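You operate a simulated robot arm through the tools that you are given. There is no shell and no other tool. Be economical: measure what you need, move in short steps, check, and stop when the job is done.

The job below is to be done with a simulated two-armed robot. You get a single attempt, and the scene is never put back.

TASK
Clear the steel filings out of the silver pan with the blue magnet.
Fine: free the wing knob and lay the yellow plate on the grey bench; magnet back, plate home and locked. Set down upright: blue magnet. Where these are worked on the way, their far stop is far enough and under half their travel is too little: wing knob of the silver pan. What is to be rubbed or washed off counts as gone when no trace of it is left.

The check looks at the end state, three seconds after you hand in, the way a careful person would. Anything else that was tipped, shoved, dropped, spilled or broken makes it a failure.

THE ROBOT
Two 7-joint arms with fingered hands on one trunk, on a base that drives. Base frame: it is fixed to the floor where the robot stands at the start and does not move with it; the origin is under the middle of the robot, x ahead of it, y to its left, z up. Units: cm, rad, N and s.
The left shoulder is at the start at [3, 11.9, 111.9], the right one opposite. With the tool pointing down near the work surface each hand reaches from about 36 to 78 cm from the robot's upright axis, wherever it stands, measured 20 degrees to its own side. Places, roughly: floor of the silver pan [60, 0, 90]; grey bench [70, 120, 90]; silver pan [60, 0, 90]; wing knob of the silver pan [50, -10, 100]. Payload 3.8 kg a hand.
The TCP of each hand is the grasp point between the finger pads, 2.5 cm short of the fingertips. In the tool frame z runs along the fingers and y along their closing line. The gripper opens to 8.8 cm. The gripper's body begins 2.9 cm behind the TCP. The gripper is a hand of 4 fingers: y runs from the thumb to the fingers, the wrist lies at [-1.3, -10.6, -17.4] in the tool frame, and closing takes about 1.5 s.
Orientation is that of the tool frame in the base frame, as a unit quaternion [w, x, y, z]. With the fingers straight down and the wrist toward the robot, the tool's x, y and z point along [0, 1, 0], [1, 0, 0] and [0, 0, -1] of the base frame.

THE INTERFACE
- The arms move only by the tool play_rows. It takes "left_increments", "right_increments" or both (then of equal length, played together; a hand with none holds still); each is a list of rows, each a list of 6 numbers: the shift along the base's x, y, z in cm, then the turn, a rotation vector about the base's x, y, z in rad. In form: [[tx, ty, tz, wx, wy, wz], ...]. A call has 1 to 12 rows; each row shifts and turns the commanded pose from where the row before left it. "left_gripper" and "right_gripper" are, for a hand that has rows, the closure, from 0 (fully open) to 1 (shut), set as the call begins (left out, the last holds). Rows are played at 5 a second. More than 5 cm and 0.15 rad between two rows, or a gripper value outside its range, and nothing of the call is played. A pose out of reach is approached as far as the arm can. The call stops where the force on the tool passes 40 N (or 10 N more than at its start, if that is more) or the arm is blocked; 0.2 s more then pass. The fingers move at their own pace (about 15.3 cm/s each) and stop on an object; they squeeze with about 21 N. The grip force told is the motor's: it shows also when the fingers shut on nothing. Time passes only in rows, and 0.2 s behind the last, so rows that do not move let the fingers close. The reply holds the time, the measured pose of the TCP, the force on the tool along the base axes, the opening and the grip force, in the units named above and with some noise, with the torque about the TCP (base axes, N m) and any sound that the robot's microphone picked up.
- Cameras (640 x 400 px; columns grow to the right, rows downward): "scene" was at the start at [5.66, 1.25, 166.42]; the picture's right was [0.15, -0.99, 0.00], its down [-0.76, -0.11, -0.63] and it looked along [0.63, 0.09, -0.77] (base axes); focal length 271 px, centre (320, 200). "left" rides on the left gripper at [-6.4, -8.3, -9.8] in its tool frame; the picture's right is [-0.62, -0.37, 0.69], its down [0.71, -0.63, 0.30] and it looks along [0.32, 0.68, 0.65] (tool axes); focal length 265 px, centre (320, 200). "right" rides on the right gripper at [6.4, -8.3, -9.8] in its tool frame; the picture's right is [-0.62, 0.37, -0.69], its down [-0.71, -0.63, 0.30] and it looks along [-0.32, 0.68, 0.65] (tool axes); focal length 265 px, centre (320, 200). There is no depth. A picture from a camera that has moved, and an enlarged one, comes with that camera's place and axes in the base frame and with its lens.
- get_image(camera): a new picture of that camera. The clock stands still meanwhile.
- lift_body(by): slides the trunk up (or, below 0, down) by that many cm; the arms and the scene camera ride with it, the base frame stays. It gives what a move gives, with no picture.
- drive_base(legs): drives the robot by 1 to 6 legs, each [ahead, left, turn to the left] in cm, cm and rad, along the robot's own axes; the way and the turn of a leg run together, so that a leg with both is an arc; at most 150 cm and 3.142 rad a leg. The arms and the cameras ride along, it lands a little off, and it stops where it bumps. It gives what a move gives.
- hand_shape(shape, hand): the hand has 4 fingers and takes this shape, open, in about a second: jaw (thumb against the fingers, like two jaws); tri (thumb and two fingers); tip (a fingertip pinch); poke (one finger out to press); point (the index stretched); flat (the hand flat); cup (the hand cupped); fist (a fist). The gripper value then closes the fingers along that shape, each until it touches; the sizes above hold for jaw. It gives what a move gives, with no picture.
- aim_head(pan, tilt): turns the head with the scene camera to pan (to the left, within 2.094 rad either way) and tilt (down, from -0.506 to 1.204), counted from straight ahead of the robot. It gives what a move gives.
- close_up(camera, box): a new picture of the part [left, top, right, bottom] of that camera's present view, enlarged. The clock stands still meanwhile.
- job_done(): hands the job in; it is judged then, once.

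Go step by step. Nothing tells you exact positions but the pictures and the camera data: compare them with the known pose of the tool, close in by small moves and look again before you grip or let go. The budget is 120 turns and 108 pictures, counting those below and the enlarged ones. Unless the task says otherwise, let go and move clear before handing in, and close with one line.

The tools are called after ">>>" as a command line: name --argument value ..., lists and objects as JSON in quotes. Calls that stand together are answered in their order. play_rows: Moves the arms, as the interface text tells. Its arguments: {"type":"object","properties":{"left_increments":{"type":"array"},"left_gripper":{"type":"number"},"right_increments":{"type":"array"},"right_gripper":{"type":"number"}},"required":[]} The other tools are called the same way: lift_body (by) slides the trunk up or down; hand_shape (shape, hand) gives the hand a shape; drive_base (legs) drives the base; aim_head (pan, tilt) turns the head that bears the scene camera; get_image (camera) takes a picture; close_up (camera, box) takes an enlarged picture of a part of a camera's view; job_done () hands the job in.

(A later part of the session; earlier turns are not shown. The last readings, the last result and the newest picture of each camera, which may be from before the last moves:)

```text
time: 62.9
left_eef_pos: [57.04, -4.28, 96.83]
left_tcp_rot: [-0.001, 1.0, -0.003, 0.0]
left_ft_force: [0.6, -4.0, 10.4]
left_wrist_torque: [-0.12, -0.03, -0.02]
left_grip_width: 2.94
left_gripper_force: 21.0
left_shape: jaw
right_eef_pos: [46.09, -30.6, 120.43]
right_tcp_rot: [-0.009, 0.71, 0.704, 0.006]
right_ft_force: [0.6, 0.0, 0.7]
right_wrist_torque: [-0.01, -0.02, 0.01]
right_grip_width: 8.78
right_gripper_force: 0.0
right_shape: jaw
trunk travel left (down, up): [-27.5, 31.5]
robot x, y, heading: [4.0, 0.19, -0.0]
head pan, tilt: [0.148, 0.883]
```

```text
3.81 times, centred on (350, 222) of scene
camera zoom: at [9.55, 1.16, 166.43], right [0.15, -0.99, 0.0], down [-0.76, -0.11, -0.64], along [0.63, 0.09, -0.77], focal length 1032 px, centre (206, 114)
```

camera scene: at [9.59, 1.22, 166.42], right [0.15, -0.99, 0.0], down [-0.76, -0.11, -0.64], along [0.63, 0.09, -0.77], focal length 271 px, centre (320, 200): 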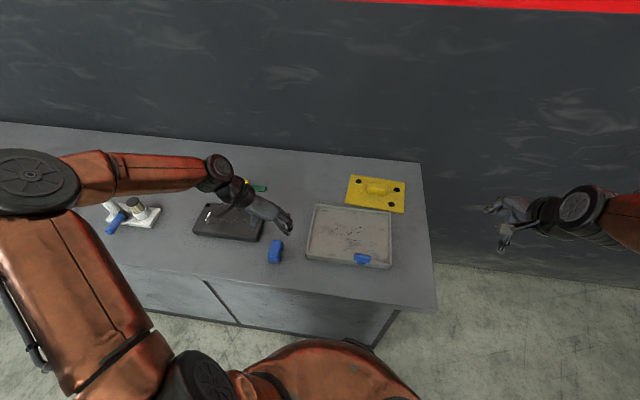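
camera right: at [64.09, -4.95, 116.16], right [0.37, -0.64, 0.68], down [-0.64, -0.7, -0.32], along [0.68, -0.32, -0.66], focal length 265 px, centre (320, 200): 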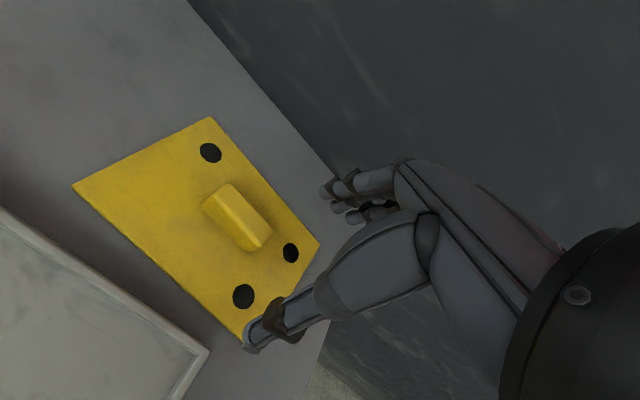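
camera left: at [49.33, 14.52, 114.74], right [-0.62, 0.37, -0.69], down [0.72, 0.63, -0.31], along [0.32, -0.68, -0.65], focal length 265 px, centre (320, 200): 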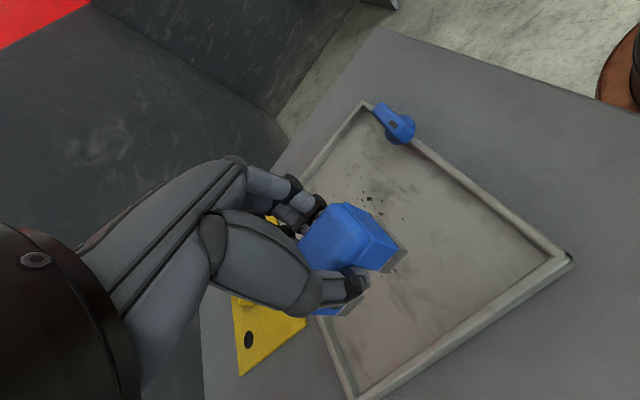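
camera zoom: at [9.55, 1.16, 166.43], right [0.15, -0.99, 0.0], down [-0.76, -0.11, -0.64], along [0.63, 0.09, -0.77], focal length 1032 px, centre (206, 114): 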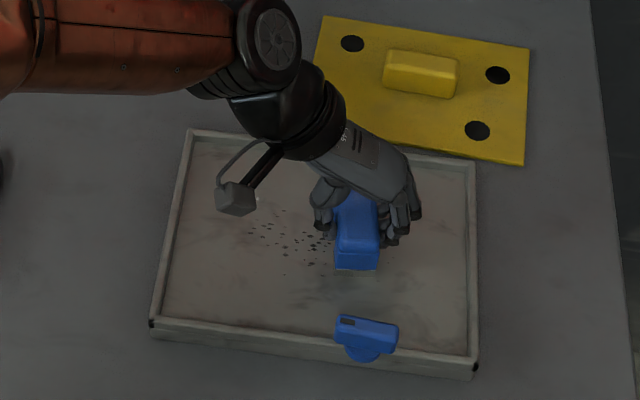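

Contact at about 10 N looks right. I'll continue to the left.

>>> play_rows --left_increments '[[0, 1, 0, 0, 0, 0], [0, 1, 0, 0, 0, 0], [0, 1, 0, 0, 0, 0], [0, 1, 0, 0, 0, 0], [0, 1, 0, 0, 0, 0], [0, 1, 0, 0, 0, 0], [0, 1, 0, 0, 0, 0], [0, 1, 0, 0, 0, 0], [0, 1, 0, 0, 0, 0], [0, 1, 0, 0, 0, 0], [0, 0.8, 0, 0, 0, 0], [0, 0, 0, 0, 0, 0]]'

>>> close_up --camera "scene" --box '[280, 170, 420, 275]'

```text
time: 65.5
left_eef_pos: [56.96, 6.51, 96.8]
left_tcp_rot: [0.0, 1.0, -0.003, 0.0]
left_ft_force: [0.1, -5.2, 10.9]
left_wrist_torque: [-0.13, -0.03, -0.02]
left_grip_width: 2.98
left_gripper_force: 21.3
left_shape: jaw
right_eef_pos: [46.03, -30.56, 120.41]
right_tcp_rot: [-0.008, 0.711, 0.704, 0.006]
right_ft_force: [-0.3, 0.4, -0.1]
right_wrist_torque: [0.02, 0.02, -0.02]
right_grip_width: 8.76
right_gripper_force: 0.1
right_shape: jaw
trunk travel left (down, up): [-27.5, 31.5]
robot x, y, heading: [3.78, -0.09, -0.001]
head pan, tilt: [0.148, 0.883]
```

```text
3.81 times, centred on (350, 222) of scene
camera zoom: at [9.54, 1.14, 166.43], right [0.15, -0.99, 0.0], down [-0.76, -0.11, -0.64], along [0.63, 0.09, -0.77], focal length 1032 px, centre (206, 114)
```

zoom: 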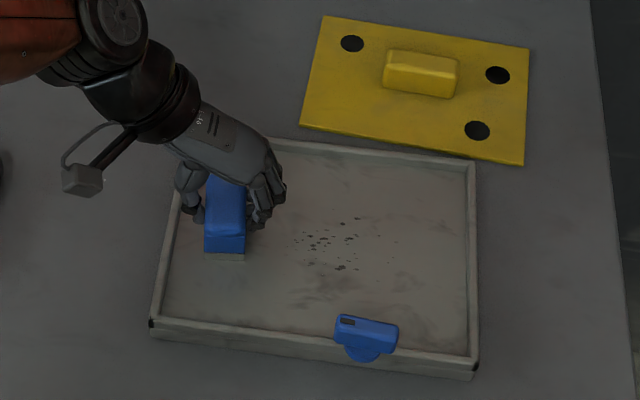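

The left part is clear and the middle and right still hold some. I'll make slower passes there, a little farther back.

>>> play_rows --left_increments '[[0.8, -1, 0, 0, 0, 0], [0, -1, 0, 0, 0, 0], [0, -1, 0, 0, 0, 0], [0, -1, 0, 0, 0, 0], [0, -1, 0, 0, 0, 0], [0, -0.8, 0, 0, 0, 0], [0, -0.8, 0, 0, 0, 0], [0, -0.8, 0, 0, 0, 0], [0, -0.8, 0, 0, 0, 0], [0, -0.8, 0, 0, 0, 0], [0, -0.8, 0, 0, 0, 0], [0, -0.8, 0, 0, 0, 0]]'

>>> play_rows --left_increments '[[0, -0.8, 0, 0, 0, 0], [0, -0.8, 0, 0, 0, 0], [0, -0.8, 0, 0, 0, 0], [0, -0.8, 0, 0, 0, 0], [0, -0.8, 0, 0, 0, 0], [0, 0, 0, 0, 0, 0]]'

>>> close_up --camera "scene" --box '[280, 170, 420, 275]'

```text
time: 68.1
left_eef_pos: [57.87, -3.96, 96.76]
left_tcp_rot: [0.001, 1.0, -0.002, 0.0]
left_ft_force: [-0.3, 4.2, 8.4]
left_wrist_torque: [0.11, 0.0, 0.02]
left_grip_width: 2.96
left_gripper_force: 21.2
left_shape: jaw
right_eef_pos: [45.98, -30.3, 120.38]
right_tcp_rot: [-0.01, 0.709, 0.705, 0.005]
right_ft_force: [-0.3, -0.2, 0.4]
right_wrist_torque: [-0.02, 0.04, 0.01]
right_grip_width: 8.77
right_gripper_force: 0.1
right_shape: jaw
trunk travel left (down, up): [-27.5, 31.5]
robot x, y, heading: [3.88, 0.14, 0.001]
head pan, tilt: [0.148, 0.883]
```

```text
time: 69.5
left_eef_pos: [57.76, -7.98, 96.7]
left_tcp_rot: [0.0, 1.0, -0.001, 0.0]
left_ft_force: [-0.9, 2.1, 8.1]
left_wrist_torque: [0.1, 0.01, 0.01]
left_grip_width: 2.97
left_gripper_force: 21.1
left_shape: jaw
right_eef_pos: [45.93, -30.38, 120.4]
right_tcp_rot: [-0.009, 0.71, 0.704, 0.006]
right_ft_force: [0.1, -0.2, 1.5]
right_wrist_torque: [0.01, 0.0, -0.03]
right_grip_width: 8.77
right_gripper_force: 0.0
right_shape: jaw
trunk travel left (down, up): [-27.5, 31.5]
robot x, y, heading: [3.97, -0.06, 0.0]
head pan, tilt: [0.148, 0.883]
```

```text
3.81 times, centred on (350, 222) of scene
camera zoom: at [9.58, 1.32, 166.42], right [0.15, -0.99, 0.0], down [-0.76, -0.12, -0.64], along [0.63, 0.09, -0.77], focal length 1032 px, centre (206, 114)
```

zoom: 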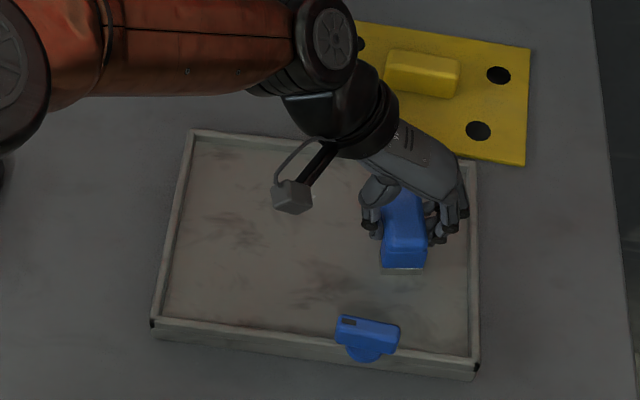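

The visible filings are gone. I'll make another back-and-forth pass to be thorough, then lift and inspect.

>>> play_rows --left_increments '[[0, -1, 0, 0, 0, 0], [-1, 0, 0, 0, 0, 0], [-0.8, 0, 0, 0, 0, 0], [0, 1.1, 0, 0, 0, 0], [0, 1.1, 0, 0, 0, 0], [0, 1.1, 0, 0, 0, 0], [0, 1.1, 0, 0, 0, 0], [0, 1.1, 0, 0, 0, 0], [0, 1.1, 0, 0, 0, 0], [0, 1.1, 0, 0, 0, 0], [0, 1.1, 0, 0, 0, 0], [0, 1.1, 0, 0, 0, 0]]'

>>> play_rows --left_increments '[[0, 1.1, 0, 0, 0, 0], [0, 1.1, 0, 0, 0, 0], [0, 1.1, 0, 0, 0, 0], [0, 1.1, 0, 0, 0, 0], [0, 1.1, 0, 0, 0, 0], [0, 0, 2, 0, 0, 0], [0, 0, 3, 0, 0, 0], [0, 0, 3, 0, 0, 0], [0, 3, 0, 0, 0, 0], [0, 4, 0, 0, 0, 0], [0, 0, 0, 0, 0, 0]]'

>>> close_up --camera "scene" --box '[310, 200, 400, 265]'

>>> get_image --camera "left"

```text
time: 72.1
left_eef_pos: [56.02, 0.8, 96.75]
left_tcp_rot: [0.0, 1.0, -0.003, 0.0]
left_ft_force: [0.5, -4.0, 12.4]
left_wrist_torque: [-0.1, -0.03, -0.05]
left_grip_width: 3.0
left_gripper_force: 20.8
left_shape: jaw
right_eef_pos: [45.93, -30.4, 120.41]
right_tcp_rot: [-0.009, 0.711, 0.704, 0.006]
right_ft_force: [0.0, -0.3, 0.3]
right_wrist_torque: [-0.04, -0.02, 0.0]
right_grip_width: 8.75
right_gripper_force: 0.0
right_shape: jaw
trunk travel left (down, up): [-27.5, 31.5]
robot x, y, heading: [4.16, -0.19, 0.007]
head pan, tilt: [0.148, 0.883]
```

```text
time: 74.5
left_eef_pos: [56.13, 13.33, 104.55]
left_tcp_rot: [0.001, 1.0, -0.003, 0.0]
left_ft_force: [0.0, 0.0, -2.2]
left_wrist_torque: [0.01, -0.02, -0.01]
left_grip_width: 2.98
left_gripper_force: 21.1
left_shape: jaw
right_eef_pos: [46.03, -30.65, 120.41]
right_tcp_rot: [-0.009, 0.71, 0.704, 0.006]
right_ft_force: [-0.4, 0.1, -0.4]
right_wrist_torque: [-0.01, 0.01, -0.02]
right_grip_width: 8.74
right_gripper_force: 0.1
right_shape: jaw
trunk travel left (down, up): [-27.5, 31.5]
robot x, y, heading: [3.93, 0.12, 0.003]
head pan, tilt: [0.148, 0.883]
```

```text
6.15 times, centred on (355, 232) of scene
camera zoom: at [9.71, 1.16, 166.42], right [0.15, -0.99, 0.0], down [-0.76, -0.11, -0.63], along [0.63, 0.09, -0.77], focal length 1666 px, centre (105, 0)
```

zoom: 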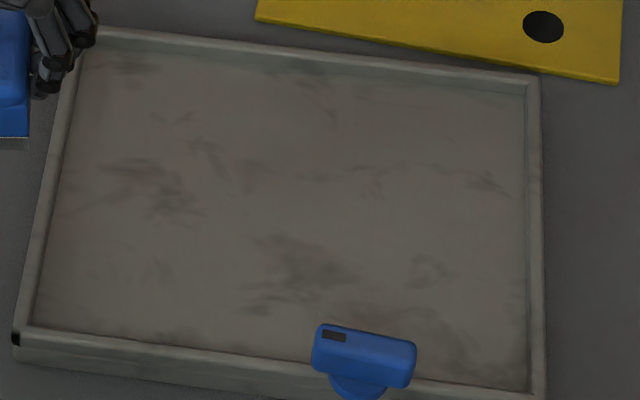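

```text
43 pictures are left
camera left: at [49.63, 21.69, 114.49], right [-0.62, 0.37, -0.69], down [0.72, 0.63, -0.3], along [0.32, -0.68, -0.65], focal length 265 px, centre (320, 200)
```

left: 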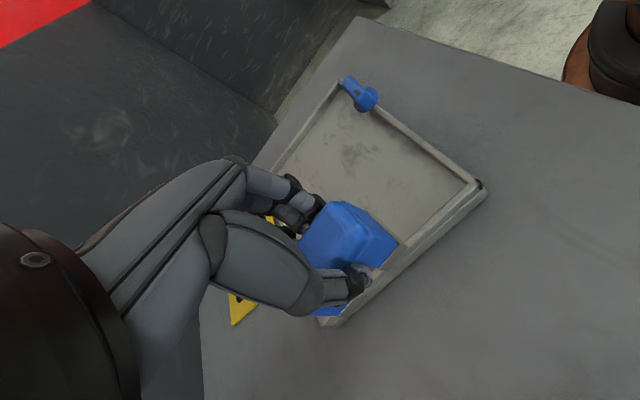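

The pan floor is clean and the pan hasn't moved. I'll carry the magnet back to its place.

>>> play_rows --left_increments '[[-2, 2, 0, 0, 0, 0], [-2.2, 2, 0, 0, 0, 0], [-2.5, 2, 0, 0, 0, 0], [-2.5, 1, 0, 0, 0, 0], [0, 0, -3, 0, 0, 0], [0, 0, -3, 0, 0, 0], [0, 0, -2, 0, 0, 0], [0, 0, -1, 0, 0, 0], [0, 0, 0, 0, 0, 0]]'

>>> close_up --camera "scene" --box '[230, 200, 330, 265]'

```text
time: 76.5
left_eef_pos: [47.06, 20.35, 95.77]
left_tcp_rot: [0.0, 1.0, -0.002, 0.001]
left_ft_force: [-0.2, 0.2, -2.3]
left_wrist_torque: [0.01, 0.0, 0.0]
left_grip_width: 2.97
left_gripper_force: 21.1
left_shape: jaw
right_eef_pos: [46.0, -30.47, 120.34]
right_tcp_rot: [-0.009, 0.71, 0.704, 0.005]
right_ft_force: [0.2, -0.2, -0.6]
right_wrist_torque: [-0.02, 0.0, -0.04]
right_grip_width: 8.75
right_gripper_force: 0.1
right_shape: jaw
trunk travel left (down, up): [-27.5, 31.5]
robot x, y, heading: [4.44, -0.24, 0.003]
head pan, tilt: [0.148, 0.883]
```

```text
6.15 times, centred on (280, 232) of scene
camera zoom: at [9.65, 1.25, 166.42], right [0.15, -0.99, 0.0], down [-0.76, -0.11, -0.63], along [0.63, 0.09, -0.77], focal length 1666 px, centre (566, 0)
```

zoom: 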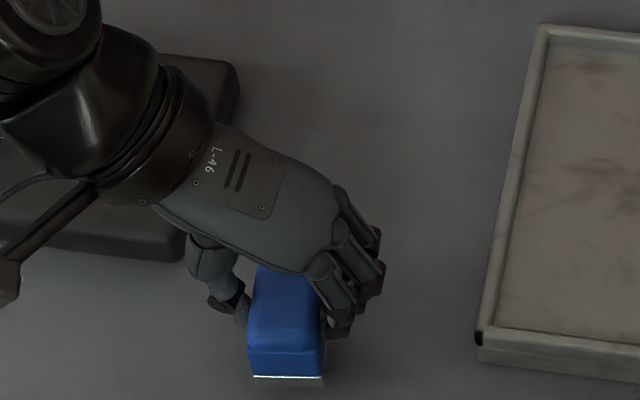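

>>> play_rows --left_increments '[[-0.1, 0, -0.3, 0, 0, 0], [0, 0, -0.3, 0, 0, 0], [0, 0, -0.2, 0, 0, 0], [0, 0, -0.2, 0, 0, 0], [0, 0, 0, 0, 0, 0]]'

```text
time: 77.7
left_eef_pos: [46.84, 20.31, 94.69]
left_tcp_rot: [0.0, 1.0, -0.002, 0.0]
left_ft_force: [0.0, 0.7, 7.9]
left_wrist_torque: [0.0, -0.01, -0.01]
left_grip_width: 3.0
left_gripper_force: 20.8
left_shape: jaw
right_eef_pos: [46.09, -30.45, 120.53]
right_tcp_rot: [-0.009, 0.71, 0.704, 0.005]
right_ft_force: [-0.9, -0.1, -0.2]
right_wrist_torque: [0.02, -0.03, -0.02]
right_grip_width: 8.76
right_gripper_force: 0.0
right_shape: jaw
trunk travel left (down, up): [-27.5, 31.5]
robot x, y, heading: [4.11, 0.06, 0.004]
head pan, tilt: [0.148, 0.883]
```

The magnet stands on the bench. I'll open, and rise clear.

>>> play_rows --left_increments '[[0, 0, 0.05, 0, 0, 0], [0, 0, 0, 0, 0, 0], [0, 0, 0, 0, 0, 0], [0, 0, 0, 0, 0, 0], [0, 0, 0, 0, 0, 0], [0, 0, 2, 0, 0, 0], [0, 0, 3, 0, 0, 0], [0, 0, 4, 0, 0, 0], [0, 2, 4, 0, 0, 0], [0, 3, 4, 0, 0, 0], [0, 3, 4, 0, 0, 0], [0, 0, 0, 0, 0, 0]]' --left_gripper 0

>>> play_rows --right_increments '[[2.5, 1.8, -1.1, 0, 0, 0], [2.5, 1.8, -1.1, 0, 0, 0], [2.5, 1.8, -1.1, 0, 0, 0], [2.5, 1.8, -1.1, 0, 0, 0], [2.5, 1.8, -1.1, 0, 0, 0], [2.5, 1.8, -1.1, 0, 0, 0], [2.5, 1.8, -1.1, 0, 0, 0], [2.5, 1.8, -1.1, 0, 0, 0], [2.6, 1.7, -1.1, 0, 0, 0], [2.6, 1.7, -1.1, 0, 0, 0], [2.6, 1.7, -1.1, 0, 0, 0], [2.6, 1.7, -1.1, 0, 0, 0]]'

>>> get_image --camera "scene"

>>> get_image --camera "right"

```text
time: 80.3
left_eef_pos: [46.87, 28.57, 115.67]
left_tcp_rot: [0.0, 1.0, -0.002, 0.0]
left_ft_force: [0.4, 0.5, -0.4]
left_wrist_torque: [0.0, 0.01, 0.0]
left_grip_width: 8.78
left_gripper_force: 0.0
left_shape: jaw
right_eef_pos: [46.08, -30.43, 120.37]
right_tcp_rot: [-0.01, 0.71, 0.704, 0.006]
right_ft_force: [0.4, 0.6, 0.0]
right_wrist_torque: [0.03, 0.01, 0.01]
right_grip_width: 8.77
right_gripper_force: 0.2
right_shape: jaw
trunk travel left (down, up): [-27.5, 31.5]
robot x, y, heading: [3.74, 0.06, 0.006]
head pan, tilt: [0.148, 0.883]
```

```text
time: 82.9
left_eef_pos: [46.89, 28.49, 115.55]
left_tcp_rot: [0.0, 1.0, -0.002, -0.002]
left_ft_force: [0.1, 0.1, 0.1]
left_wrist_torque: [-0.02, -0.01, -0.03]
left_grip_width: 8.8
left_gripper_force: 0.1
left_shape: jaw
right_eef_pos: [76.58, -9.27, 107.11]
right_tcp_rot: [-0.01, 0.71, 0.704, 0.005]
right_ft_force: [-0.4, 0.5, -0.2]
right_wrist_torque: [-0.01, 0.03, 0.03]
right_grip_width: 8.75
right_gripper_force: 0.1
right_shape: jaw
trunk travel left (down, up): [-27.5, 31.5]
robot x, y, heading: [4.07, 0.18, 0.0]
head pan, tilt: [0.148, 0.883]
```

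```text
41 pictures are left
camera scene: at [9.8, 1.31, 166.41], right [0.15, -0.99, 0.0], down [-0.76, -0.11, -0.63], along [0.63, 0.09, -0.77], focal length 271 px, centre (320, 200)
```

scene: 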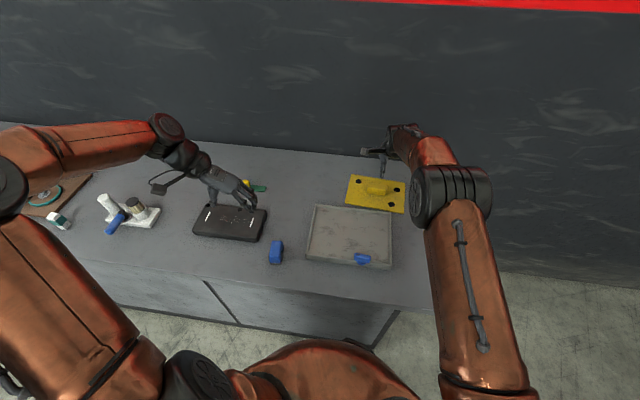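

```text
40 pictures are left
camera right: at [68.4, -2.95, 117.13], right [0.37, -0.64, 0.68], down [-0.64, -0.7, -0.31], along [0.68, -0.32, -0.67], focal length 265 px, centre (320, 200)
```

right: 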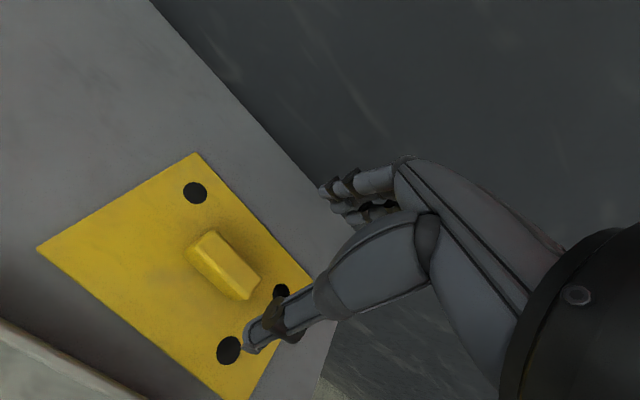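

The magnet is back and upright. I'll descend on the plate handle at the same pose I released it from.

>>> play_rows --right_increments '[[0.2, 0, -3, 0, 0, 0], [0.2, 0, -3, 0, 0, 0], [0.1, 0, -3, 0, 0, 0], [0, 0, -2, 0, 0, 0], [0, 0, -1.5, 0, 0, 0], [0, 0, -0.5, 0, 0, 0], [0, 0, 0, 0, 0, 0]]'

>>> get_image --camera "right"

```text
time: 84.5
left_eef_pos: [46.83, 28.46, 115.63]
left_tcp_rot: [0.0, 1.0, -0.002, -0.001]
left_ft_force: [-0.5, -0.5, 0.2]
left_wrist_torque: [0.04, 0.02, 0.01]
left_grip_width: 8.79
left_gripper_force: 0.0
left_shape: jaw
right_eef_pos: [76.67, -9.27, 94.19]
right_tcp_rot: [-0.008, 0.71, 0.705, 0.006]
right_ft_force: [-0.1, 0.2, -0.2]
right_wrist_torque: [0.03, 0.01, -0.01]
right_grip_width: 8.77
right_gripper_force: 0.2
right_shape: jaw
trunk travel left (down, up): [-27.5, 31.5]
robot x, y, heading: [4.09, 0.06, -0.001]
head pan, tilt: [0.148, 0.883]
```

```text
39 pictures are left
camera right: at [68.7, -3.0, 104.14], right [0.37, -0.64, 0.68], down [-0.64, -0.7, -0.32], along [0.68, -0.32, -0.66], focal length 265 px, centre (320, 200)
```

right: 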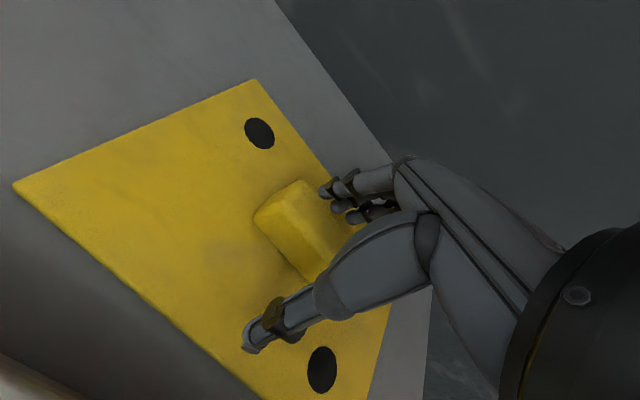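

The view matches the held pose exactly. Gripping and lifting.

>>> play_rows --right_increments '[[0, 0, 0, 0, 0, 0], [0, 0, 0, 0, 0, 0], [0, 0, 0, 0, 0, 0], [0, 0, 0, 0, 0, 0], [0, 0, 0, 0, 0, 0], [0, 0, 0, 0, 0, 0], [0, 0, 0, 0, 0, 0], [0, 0, 0, 0, 0, 0]]' --right_gripper 1

>>> play_rows --right_increments '[[0, 0, 1, 0, 0, 0], [0, 0, 1.5, 0, 0, 0], [0, 0, 2.5, 0, 0, 0], [0, 0, 3, 0, 0, 0], [0, 0, 3, 0, 0, 0], [0, 0, 0, 0, 0, 0]]'

>>> get_image --camera "right"

```text
time: 86.3
left_eef_pos: [46.88, 28.48, 115.63]
left_tcp_rot: [0.0, 1.0, -0.002, 0.0]
left_ft_force: [0.7, 0.1, -0.3]
left_wrist_torque: [-0.01, -0.01, 0.0]
left_grip_width: 8.81
left_gripper_force: 0.1
left_shape: jaw
right_eef_pos: [76.9, -9.33, 94.16]
right_tcp_rot: [-0.009, 0.711, 0.704, 0.005]
right_ft_force: [-0.1, 0.7, -0.1]
right_wrist_torque: [0.0, 0.05, 0.04]
right_grip_width: 2.25
right_gripper_force: 20.8
right_shape: jaw
trunk travel left (down, up): [-27.5, 31.5]
robot x, y, heading: [3.72, 0.01, 0.002]
head pan, tilt: [0.148, 0.883]
```

```text
time: 87.7
left_eef_pos: [46.87, 28.36, 115.61]
left_tcp_rot: [0.0, 1.0, -0.002, -0.001]
left_ft_force: [0.0, -0.4, 0.0]
left_wrist_torque: [0.07, 0.01, 0.02]
left_grip_width: 8.79
left_gripper_force: 0.0
left_shape: jaw
right_eef_pos: [76.8, -9.26, 105.24]
right_tcp_rot: [-0.01, 0.711, 0.704, 0.005]
right_ft_force: [0.5, 0.2, -3.1]
right_wrist_torque: [0.0, 0.05, -0.04]
right_grip_width: 2.25
right_gripper_force: 20.7
right_shape: jaw
trunk travel left (down, up): [-27.5, 31.5]
robot x, y, heading: [4.08, 0.29, -0.001]
head pan, tilt: [0.148, 0.883]
```

```text
38 pictures are left
camera right: at [68.72, -3.0, 115.18], right [0.37, -0.64, 0.68], down [-0.64, -0.7, -0.32], along [0.68, -0.32, -0.66], focal length 265 px, centre (320, 200)
```

right: 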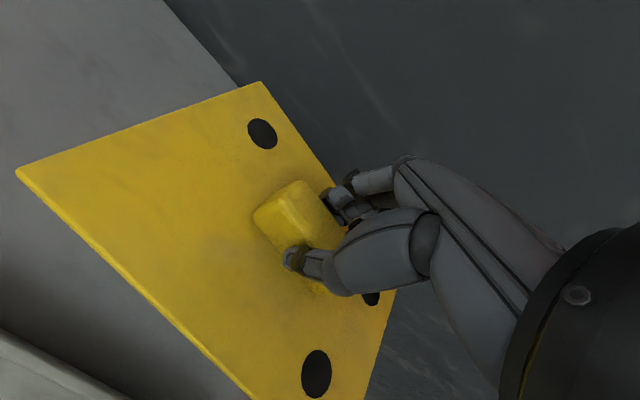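

Compared with the home grip, the plate has yawed slightly clockwise in the fingers, by about 0.1 rad. I'll carry it over the pan, turn the hand to correct, and measure.

>>> play_rows --right_increments '[[-2.5, 1, 0, 0, 0, 0], [-2.5, 1, 0, 0, 0, 0], [-2.5, 1, 0, 0, 0, 0], [-2.5, 1, 0, 0, 0, 0.04], [-2.5, 1, 0, 0, 0, 0.04], [-2.5, 1, 0, 0, 0, 0.03], [-2.5, 1, 0, 0, 0, 0], [-2.9, 1.1, 0, 0, 0, 0], [0, 0, 0, 0, 0, 0]]'

>>> get_image --camera "right"

>>> close_up --camera "scene" --box '[280, 180, 420, 280]'

```text
time: 89.7
left_eef_pos: [46.96, 28.29, 115.68]
left_tcp_rot: [0.0, 1.0, -0.003, -0.001]
left_ft_force: [-0.5, -0.1, 0.1]
left_wrist_torque: [-0.02, -0.01, 0.0]
left_grip_width: 8.77
left_gripper_force: 0.0
left_shape: jaw
right_eef_pos: [56.59, -1.4, 105.27]
right_tcp_rot: [-0.01, 0.67, 0.742, 0.005]
right_ft_force: [0.0, -0.3, -3.0]
right_wrist_torque: [0.0, 0.01, -0.01]
right_grip_width: 2.24
right_gripper_force: 20.4
right_shape: jaw
trunk travel left (down, up): [-27.5, 31.5]
robot x, y, heading: [4.11, 0.09, 0.005]
head pan, tilt: [0.148, 0.883]
```

```text
37 pictures are left
camera right: at [47.75, 4.08, 115.23], right [0.43, -0.59, 0.68], down [-0.56, -0.77, -0.32], along [0.71, -0.24, -0.66], focal length 265 px, centre (320, 200)
```

right: 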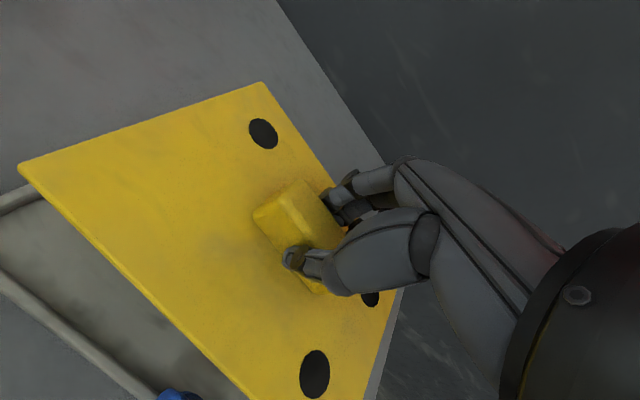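

```text
4.00 times, centred on (350, 230) of scene
camera zoom: at [9.78, 1.22, 166.41], right [0.15, -0.99, 0.0], down [-0.76, -0.11, -0.63], along [0.63, 0.09, -0.77], focal length 1083 px, centre (200, 80)
```

zoom: 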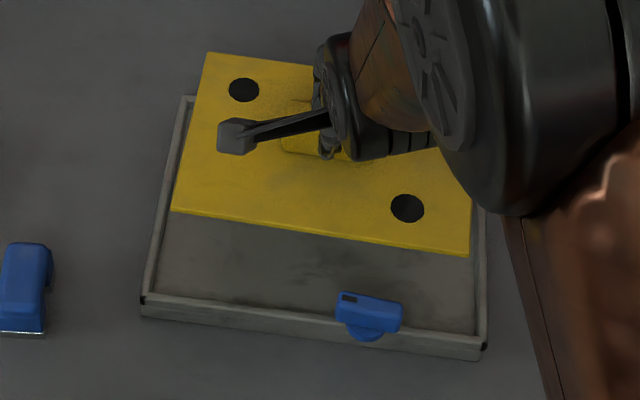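

Plate yaw is about −0.02 now. I'll add a small turn and lower to just above the pan floor.

>>> play_rows --right_increments '[[0, -0.2, -2, 0, 0, 0.02], [0, 0, -2, 0, 0, 0], [0, 0, -2, 0, 0, 0], [0, 0, -1.5, 0, 0, 0], [0, 0, -0.7, 0, 0, 0], [0, 0, 0, 0, 0, 0]]'

>>> close_up --camera "scene" --box '[280, 180, 420, 280]'

>>> get_image --camera "right"

```text
time: 91.1
left_eef_pos: [46.98, 28.44, 115.68]
left_tcp_rot: [0.0, 1.0, -0.001, 0.0]
left_ft_force: [0.2, 0.6, -0.2]
left_wrist_torque: [0.01, -0.01, -0.01]
left_grip_width: 8.77
left_gripper_force: 0.1
left_shape: jaw
right_eef_pos: [56.54, -1.3, 96.99]
right_tcp_rot: [-0.009, 0.662, 0.749, 0.005]
right_ft_force: [-0.1, 0.3, -3.2]
right_wrist_torque: [0.02, -0.02, 0.0]
right_grip_width: 2.25
right_gripper_force: 20.7
right_shape: jaw
trunk travel left (down, up): [-27.5, 31.5]
robot x, y, heading: [3.9, -0.03, -0.001]
head pan, tilt: [0.148, 0.883]
```

```text
4.00 times, centred on (350, 230) of scene
camera zoom: at [9.7, 1.27, 166.42], right [0.15, -0.99, 0.0], down [-0.76, -0.11, -0.63], along [0.63, 0.09, -0.77], focal length 1083 px, centre (200, 80)
```

zoom: 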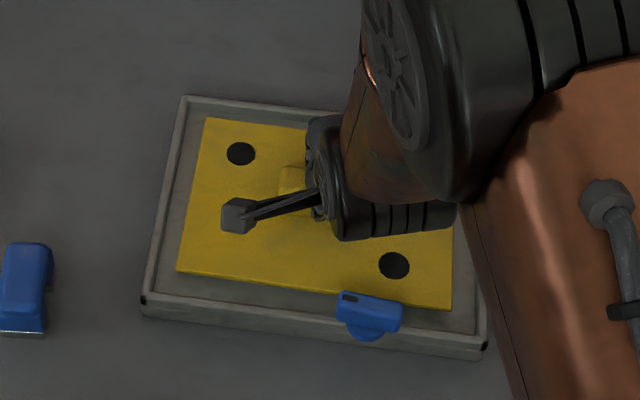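

```text
34 pictures are left
camera right: at [47.63, 3.81, 106.95], right [0.45, -0.58, 0.68], down [-0.54, -0.78, -0.32], along [0.71, -0.23, -0.66], focal length 265 px, centre (320, 200)
```

right: 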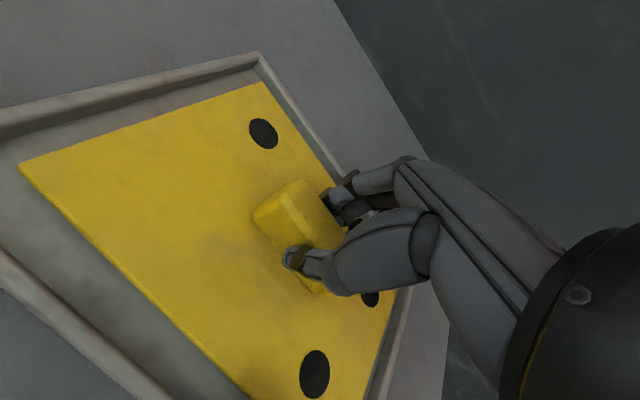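

Margins to the pan walls nearly match the original, with the plate about 0.15 cm too far left. I'll nudge right and set it down.

>>> play_rows --right_increments '[[0, -0.15, -0.4, 0, 0, 0.008], [0, 0, -0.3, 0, 0, 0], [0, 0, -0.3, 0, 0, 0], [0, 0, 0, 0, 0, 0]]'

>>> close_up --camera "scene" --box '[280, 180, 420, 280]'

```text
time: 92.1
left_eef_pos: [46.74, 28.34, 115.74]
left_tcp_rot: [0.0, 1.0, -0.001, 0.0]
left_ft_force: [-0.6, 0.0, -0.3]
left_wrist_torque: [-0.01, -0.02, 0.0]
left_grip_width: 8.77
left_gripper_force: 0.1
left_shape: jaw
right_eef_pos: [56.59, -1.48, 96.21]
right_tcp_rot: [-0.009, 0.66, 0.752, 0.006]
right_ft_force: [-0.3, -1.0, 5.8]
right_wrist_torque: [-0.05, -0.09, 0.03]
right_grip_width: 2.24
right_gripper_force: 21.0
right_shape: jaw
trunk travel left (down, up): [-27.5, 31.5]
robot x, y, heading: [4.03, 0.49, 0.0]
head pan, tilt: [0.148, 0.883]
```

```text
4.00 times, centred on (350, 230) of scene
camera zoom: at [9.6, 1.27, 166.43], right [0.15, -0.99, 0.0], down [-0.76, -0.11, -0.64], along [0.63, 0.09, -0.77], focal length 1083 px, centre (200, 80)
```

zoom: 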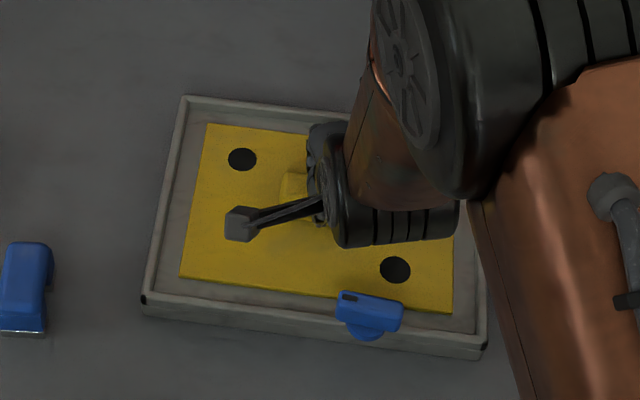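

The plate sits symmetrically in the pan. I'll release, rise, and retract the right hand, and turn the left hand to its default orientation for locking the knob.

>>> play_rows --right_increments '[[0, 0, 0.05, 0, 0, 0], [0, 0, 0, 0, 0, 0], [0, 0, 0, 0, 0, 0], [0, 0, 0, 0, 0, 0], [0, 0, 0, 0, 0, 0], [0, 0, 1.5, 0, 0, 0], [0, 0, 2.5, 0, 0, 0], [0, 0, 4, 0, 0, 0], [0, 0, 4, 0, 0, 0], [0, -3, 3, 0, 0, 0], [-1, -4, 1, 0, 0, 0], [-1, -4, 1, 0, 0, 0]]' --right_gripper 0

>>> play_rows --right_increments '[[-1, -4, 1, 0, 0, 0], [-1, -4, 1, 0, 0, 0], [-1, -4, 0, 0, 0, 0], [-1, -4, 0, 0, 0, 0], [-1, -3, 0, 0, 0, 0], [0, 0, 0, 0, 0, 0], [0, 0, 0, 0, 0, 0], [0, 0, 0, 0, 0, 0], [0, 0, 0, 0, 0, 0], [0, 0, 0, 0, 0, 0], [0, 0, 0, 0, 0, 0], [0, 0, 0, 0, 0, 0]]' --left_increments '[[0, 0, 0, 0, 0, 0.131], [0, 0, 0, 0, 0, 0.131], [0, 0, 0, 0, 0, 0.131], [0, 0, 0, 0, 0, 0.131], [0, 0, 0, 0, 0, 0.131], [0, -2, 0, 0, 0, 0.131], [0, -3, 0, 0, 0, 0.131], [0, -3, 0, 0, 0, 0.131], [0, -3, 0, 0, 0, 0.131], [0, -3, 0, 0, 0, 0.131], [0, -3, 0, 0, 0, 0.131], [0, -3, 0, 0, 0, 0.131]]'

>>> get_image --camera "scene"

>>> get_image --camera "left"

```text
time: 94.7
left_eef_pos: [46.82, 28.35, 115.58]
left_tcp_rot: [-0.001, 1.0, -0.001, 0.0]
left_ft_force: [-0.3, 0.5, -0.3]
left_wrist_torque: [0.03, 0.01, -0.03]
left_grip_width: 8.76
left_gripper_force: 0.1
left_shape: jaw
right_eef_pos: [54.33, -12.65, 113.16]
right_tcp_rot: [-0.01, 0.659, 0.752, 0.006]
right_ft_force: [1.2, 0.5, 0.7]
right_wrist_torque: [0.0, 0.02, -0.01]
right_grip_width: 8.77
right_gripper_force: 0.1
right_shape: jaw
trunk travel left (down, up): [-27.5, 31.5]
robot x, y, heading: [4.11, -0.1, -0.002]
head pan, tilt: [0.148, 0.883]
```

```text
time: 97.3
left_eef_pos: [46.65, 8.16, 115.69]
left_tcp_rot: [0.0, 0.706, 0.708, 0.001]
left_ft_force: [-0.3, -0.7, -0.5]
left_wrist_torque: [0.01, -0.02, 0.03]
left_grip_width: 8.77
left_gripper_force: 0.0
left_shape: jaw
right_eef_pos: [49.24, -31.68, 114.96]
right_tcp_rot: [-0.01, 0.66, 0.752, 0.006]
right_ft_force: [-1.2, 0.9, 0.3]
right_wrist_torque: [-0.04, -0.02, 0.03]
right_grip_width: 8.78
right_gripper_force: 0.1
right_shape: jaw
trunk travel left (down, up): [-27.5, 31.5]
robot x, y, heading: [3.82, -0.15, -0.0]
head pan, tilt: [0.148, 0.883]
```

```text
32 pictures are left
camera scene: at [9.46, 0.77, 166.43], right [0.15, -0.99, 0.0], down [-0.76, -0.11, -0.64], along [0.63, 0.1, -0.77], focal length 271 px, centre (320, 200)
```

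scene: 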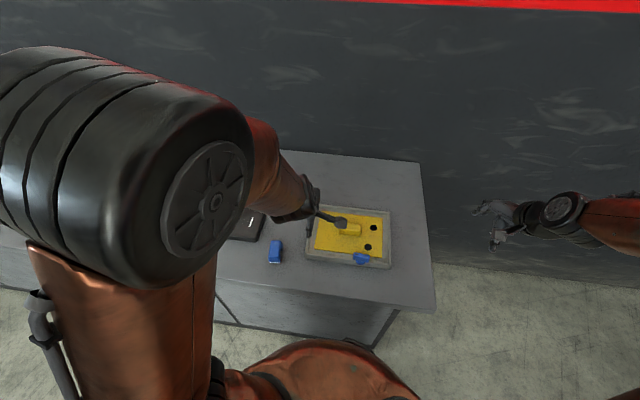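

```text
31 pictures are left
camera left: at [38.22, 1.79, 125.61], right [-0.37, -0.62, -0.69], down [-0.63, 0.71, -0.3], along [0.68, 0.33, -0.65], focal length 265 px, centre (320, 200)
```

left: 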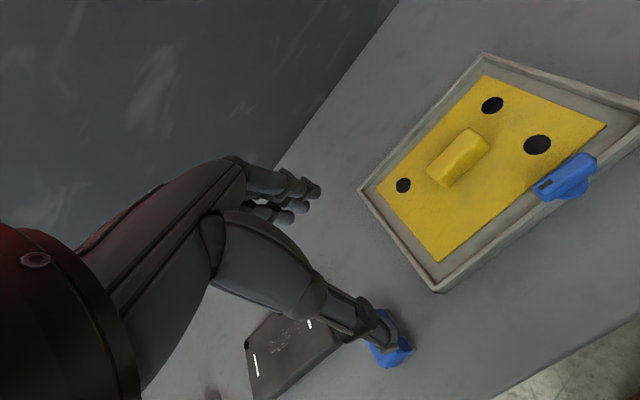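

The plate is home and aligned. I'll move the left hand over the knob.

>>> play_rows --left_increments '[[0.1, -2.3, -1, 0, 0, 0], [0.1, -2.3, -1, 0, 0, 0], [0.1, -2.3, -1, 0, 0, 0], [0.1, -2.3, -1, 0, 0, 0], [0.1, -2.3, -1, 0, 0, 0], [0.1, -2.2, -2, 0, 0, 0], [0, 0, -3, 0, 0, 0], [0, 0, 0, 0, 0, 0]]'

>>> get_image --camera "left"

>>> close_up --camera "scene" --box '[310, 210, 410, 275]'

```text
time: 99.1
left_eef_pos: [47.32, -5.2, 105.82]
left_tcp_rot: [0.001, 0.708, 0.706, 0.0]
left_ft_force: [-0.7, 0.9, -0.8]
left_wrist_torque: [-0.01, 0.02, 0.01]
left_grip_width: 8.8
left_gripper_force: 0.1
left_shape: jaw
right_eef_pos: [49.33, -31.54, 115.02]
right_tcp_rot: [-0.01, 0.66, 0.751, 0.005]
right_ft_force: [1.0, -0.1, -0.4]
right_wrist_torque: [-0.03, 0.0, 0.0]
right_grip_width: 8.76
right_gripper_force: 0.0
right_shape: jaw
trunk travel left (down, up): [-27.5, 31.5]
robot x, y, heading: [4.12, 0.25, 0.002]
head pan, tilt: [0.148, 0.883]
```

```text
30 pictures are left
camera left: at [38.85, -11.7, 115.6], right [-0.37, -0.62, -0.69], down [-0.63, 0.72, -0.3], along [0.68, 0.32, -0.65], focal length 265 px, centre (320, 200)
```

left: 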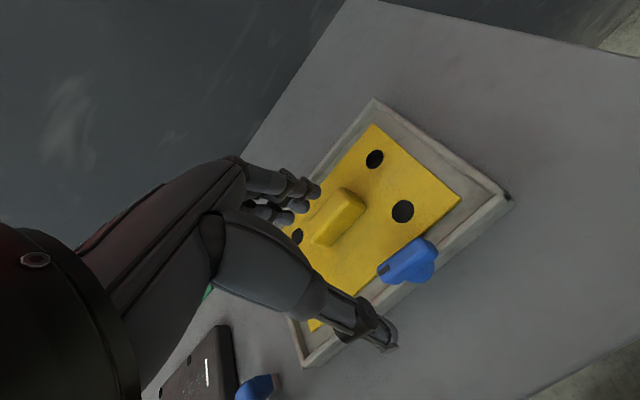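

```text
6.15 times, centred on (360, 242) of scene
camera zoom: at [9.58, 1.2, 166.42], right [0.15, -0.99, 0.0], down [-0.76, -0.11, -0.64], along [0.63, 0.09, -0.77], focal length 1666 px, centre (74, -62)
```

zoom: 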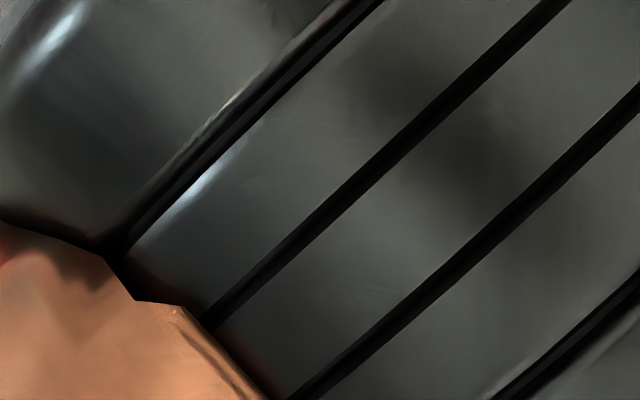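

The left camera puts the knob at (47.6, −5.5). Descending over it.

>>> play_rows --left_increments '[[0.1, -0.3, -3, 0, 0, 0], [0, 0, -3, 0, 0, 0], [0, 0, -2, 0, 0, 0], [0, 0, -0.9, 0, 0, 0], [0, 0, 0, 0, 0, 0]]'

>>> get_image --camera "left"

```text
time: 100.3
left_eef_pos: [47.4, -5.64, 96.73]
left_tcp_rot: [0.0, 0.708, 0.706, 0.0]
left_ft_force: [0.0, 0.4, -1.1]
left_wrist_torque: [0.03, -0.02, 0.02]
left_grip_width: 8.77
left_gripper_force: 0.0
left_shape: jaw
right_eef_pos: [49.43, -31.46, 115.1]
right_tcp_rot: [-0.01, 0.66, 0.751, 0.005]
right_ft_force: [-0.4, -0.3, 1.1]
right_wrist_torque: [0.04, 0.0, 0.04]
right_grip_width: 8.78
right_gripper_force: 0.0
right_shape: jaw
trunk travel left (down, up): [-27.5, 31.5]
robot x, y, heading: [4.28, -0.14, 0.001]
head pan, tilt: [0.148, 0.883]
```

```text
28 pictures are left
camera left: at [39.04, -12.05, 106.67], right [-0.37, -0.62, -0.69], down [-0.63, 0.72, -0.3], along [0.68, 0.32, -0.65], focal length 265 px, centre (320, 200)
```

left: 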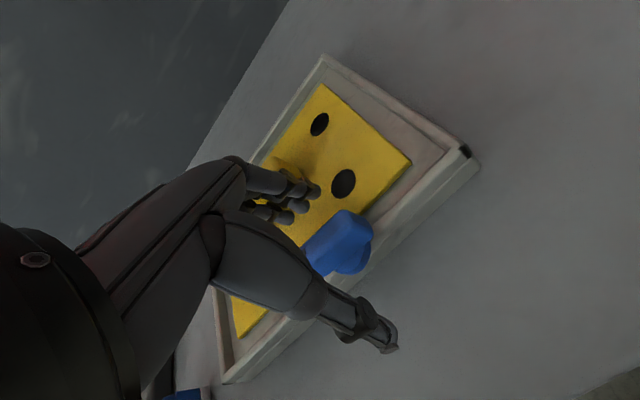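

Closing on the wing, then turning clockwise.

>>> play_rows --left_increments '[[0, 0, 0, 0, 0, 0], [0, 0, 0, 0, 0, 0], [0, 0, 0, 0, 0, 0], [0, 0, 0, 0, 0, 0], [0, 0, 0, 0, 0, 0], [0, 0, 0, 0, 0, 0], [0, 0, 0, 0, 0, 0], [0, 0, 0, 0, 0, 0]]' --left_gripper 1

>>> play_rows --left_increments '[[0, 0, 0, 0, 0, -0.1], [0, 0, 0, 0, 0, -0.1], [0, 0, 0, 0, 0, -0.1], [0, 0, 0, 0, 0, -0.1], [0, 0, 0, 0, 0, -0.1], [0, 0, 0, 0, 0, -0.1], [0, 0, 0, 0, 0, 0]]'

>>> get_image --camera "left"

>>> close_up --camera "scene" --box '[280, 180, 420, 280]'

```text
time: 102.1
left_eef_pos: [47.53, -5.71, 96.73]
left_tcp_rot: [-0.001, 0.707, 0.707, 0.0]
left_ft_force: [0.3, 1.0, -3.4]
left_wrist_torque: [0.02, 0.02, -0.05]
left_grip_width: 1.18
left_gripper_force: 21.1
left_shape: jaw
right_eef_pos: [49.4, -31.44, 115.04]
right_tcp_rot: [-0.009, 0.66, 0.751, 0.005]
right_ft_force: [-0.3, 0.5, -1.1]
right_wrist_torque: [0.01, -0.01, 0.01]
right_grip_width: 8.78
right_gripper_force: 0.0
right_shape: jaw
trunk travel left (down, up): [-27.5, 31.5]
robot x, y, heading: [4.1, 0.21, 0.001]
head pan, tilt: [0.148, 0.883]
```

```text
time: 103.7
left_eef_pos: [47.56, -5.42, 96.69]
left_tcp_rot: [0.0, 0.885, 0.465, 0.0]
left_ft_force: [2.1, 12.3, 0.0]
left_wrist_torque: [0.2, -0.07, 0.1]
left_grip_width: 1.1
left_gripper_force: 21.3
left_shape: jaw
right_eef_pos: [49.43, -31.3, 114.93]
right_tcp_rot: [-0.008, 0.661, 0.75, 0.005]
right_ft_force: [-0.6, 0.1, -0.1]
right_wrist_torque: [0.0, -0.01, 0.01]
right_grip_width: 8.75
right_gripper_force: 0.0
right_shape: jaw
trunk travel left (down, up): [-27.5, 31.5]
robot x, y, heading: [4.12, 0.07, 0.002]
head pan, tilt: [0.148, 0.883]
```

```text
27 pictures are left
camera left: at [36.95, -6.01, 106.66], right [-0.65, -0.3, -0.69], down [-0.12, 0.95, -0.3], along [0.75, -0.12, -0.65], focal length 265 px, centre (320, 200)
```

left: 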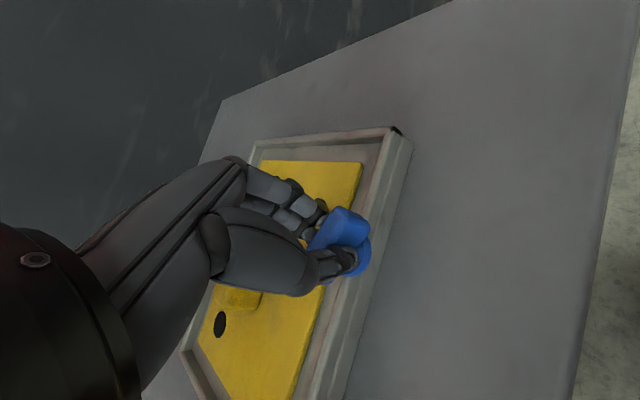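

```text
4.00 times, centred on (350, 230) of scene
camera zoom: at [9.71, 1.43, 166.42], right [0.15, -0.99, 0.0], down [-0.76, -0.12, -0.63], along [0.63, 0.09, -0.77], focal length 1083 px, centre (200, 80)
```

zoom: 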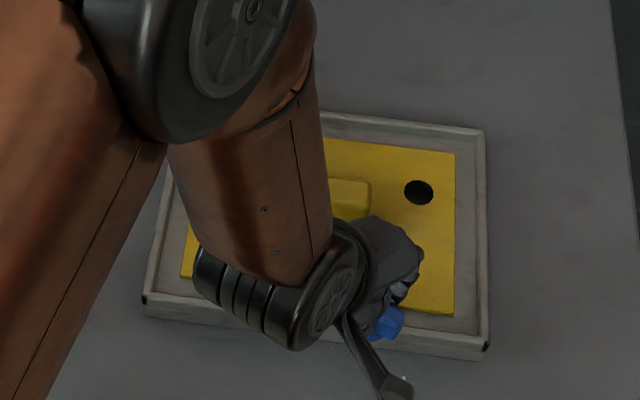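

It turns. I'll continue clockwise.

>>> play_rows --left_increments '[[0, 0, 0, 0, 0, -0.1], [0, 0, 0, 0, 0, -0.1], [0, 0, 0, 0, 0, -0.1], [0, 0, 0, 0, 0, -0.1], [0, 0, 0, 0, 0, -0.1], [0, 0, 0, 0, 0, -0.1], [0, 0, 0, 0, 0, -0.1], [0, 0, 0, 0, 0, -0.1], [0, 0, 0, 0, 0, -0.1], [0, 0, 0, 0, 0, 0]]'

>>> get_image --camera "left"

>>> close_up --camera "scene" --box '[280, 180, 420, 280]'

```text
time: 105.9
left_eef_pos: [47.74, -5.42, 96.75]
left_tcp_rot: [0.0, 0.999, 0.034, 0.0]
left_ft_force: [11.2, 14.0, 3.6]
left_wrist_torque: [0.29, -0.2, 0.1]
left_grip_width: 1.08
left_gripper_force: 20.2
left_shape: jaw
right_eef_pos: [49.47, -31.31, 115.06]
right_tcp_rot: [-0.01, 0.66, 0.751, 0.004]
right_ft_force: [-0.3, -0.7, 0.4]
right_wrist_torque: [-0.01, -0.01, 0.03]
right_grip_width: 8.8
right_gripper_force: 0.1
right_shape: jaw
trunk travel left (down, up): [-27.5, 31.5]
robot x, y, heading: [4.18, -0.17, 0.001]
head pan, tilt: [0.148, 0.883]
```

```text
25 pictures are left
camera left: at [40.58, 2.46, 106.64], right [-0.64, 0.32, -0.69], down [0.67, 0.68, -0.3], along [0.37, -0.66, -0.65], focal length 265 px, centre (320, 200)
```

left: 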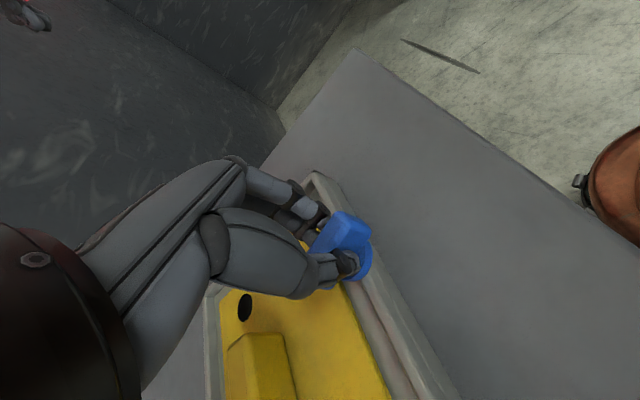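

```text
4.00 times, centred on (350, 230) of scene
camera zoom: at [9.83, 1.47, 166.41], right [0.15, -0.99, 0.0], down [-0.76, -0.12, -0.63], along [0.63, 0.09, -0.77], focal length 1083 px, centre (200, 80)
```

zoom: 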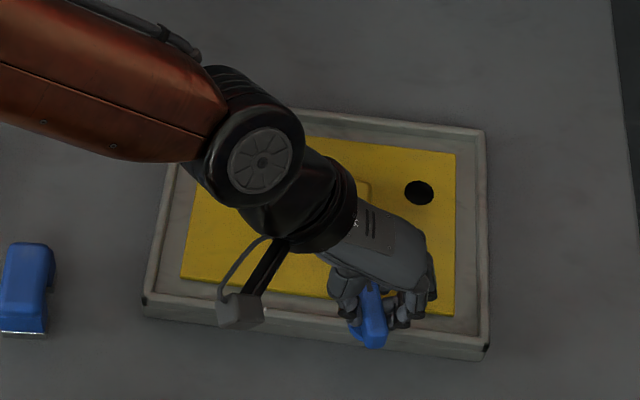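

The wing lags the hand by about 0.25 rad. I'll go on until it meets its stop.

>>> play_rows --left_increments '[[0, 0, 0, 0, 0, -0.08], [0, 0, 0, 0, 0, -0.08], [0, 0, 0, 0, 0, -0.08], [0, 0, 0, 0, 0, -0.08], [0, 0, 0, 0, 0, -0.08], [0, 0, 0, 0, 0, 0]]'

>>> close_up --camera "scene" --box '[330, 230, 410, 280]'

```text
time: 107.3
left_eef_pos: [47.74, -5.55, 96.89]
left_tcp_rot: [0.001, 0.986, -0.165, -0.001]
left_ft_force: [13.2, 11.4, 5.2]
left_wrist_torque: [0.3, -0.26, 0.16]
left_grip_width: 1.05
left_gripper_force: 20.3
left_shape: jaw
right_eef_pos: [49.64, -31.31, 115.16]
right_tcp_rot: [-0.009, 0.66, 0.751, 0.003]
right_ft_force: [0.0, 0.2, 0.5]
right_wrist_torque: [0.0, 0.01, 0.0]
right_grip_width: 8.76
right_gripper_force: 0.0
right_shape: jaw
trunk travel left (down, up): [-27.5, 31.5]
robot x, y, heading: [4.09, 0.08, 0.004]
head pan, tilt: [0.148, 0.883]
```

```text
8.00 times, centred on (370, 255) of scene
camera zoom: at [9.87, 1.45, 166.41], right [0.15, -0.99, 0.0], down [-0.76, -0.12, -0.63], along [0.63, 0.09, -0.77], focal length 2166 px, centre (-80, -240)
```

zoom: 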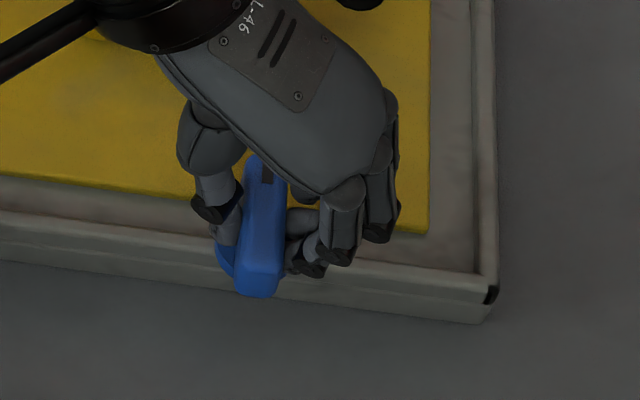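

The wing is pointing over the plate as it did originally. A bit more turn confirms the stop.

>>> play_rows --left_increments '[[0, 0, 0, 0, 0, -0.08], [0, 0, 0, 0, 0, -0.08], [0, 0, 0, 0, 0, -0.08], [0, 0, 0, 0, 0, 0]]'

>>> close_up --camera "scene" --box '[330, 230, 410, 280]'

```text
time: 108.3
left_eef_pos: [47.74, -5.62, 96.78]
left_tcp_rot: [0.0, 0.96, -0.282, 0.0]
left_ft_force: [17.5, 3.8, 7.7]
left_wrist_torque: [0.19, -0.37, 0.2]
left_grip_width: 1.09
left_gripper_force: 21.8
left_shape: jaw
right_eef_pos: [49.67, -31.43, 115.01]
right_tcp_rot: [-0.01, 0.66, 0.751, 0.004]
right_ft_force: [-0.2, 0.3, 0.2]
right_wrist_torque: [-0.04, 0.02, 0.0]
right_grip_width: 8.79
right_gripper_force: 0.0
right_shape: jaw
trunk travel left (down, up): [-27.5, 31.5]
robot x, y, heading: [3.99, 0.12, -0.001]
head pan, tilt: [0.148, 0.883]
```

```text
8.00 times, centred on (370, 255) of scene
camera zoom: at [9.93, 1.32, 166.41], right [0.15, -0.99, 0.0], down [-0.77, -0.11, -0.63], along [0.63, 0.09, -0.77], focal length 2166 px, centre (-80, -240)
```

zoom: 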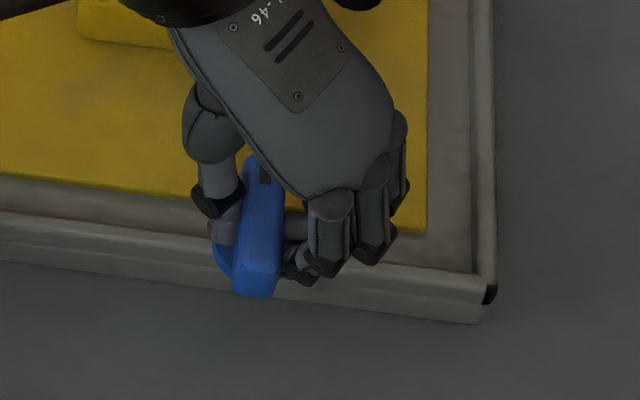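

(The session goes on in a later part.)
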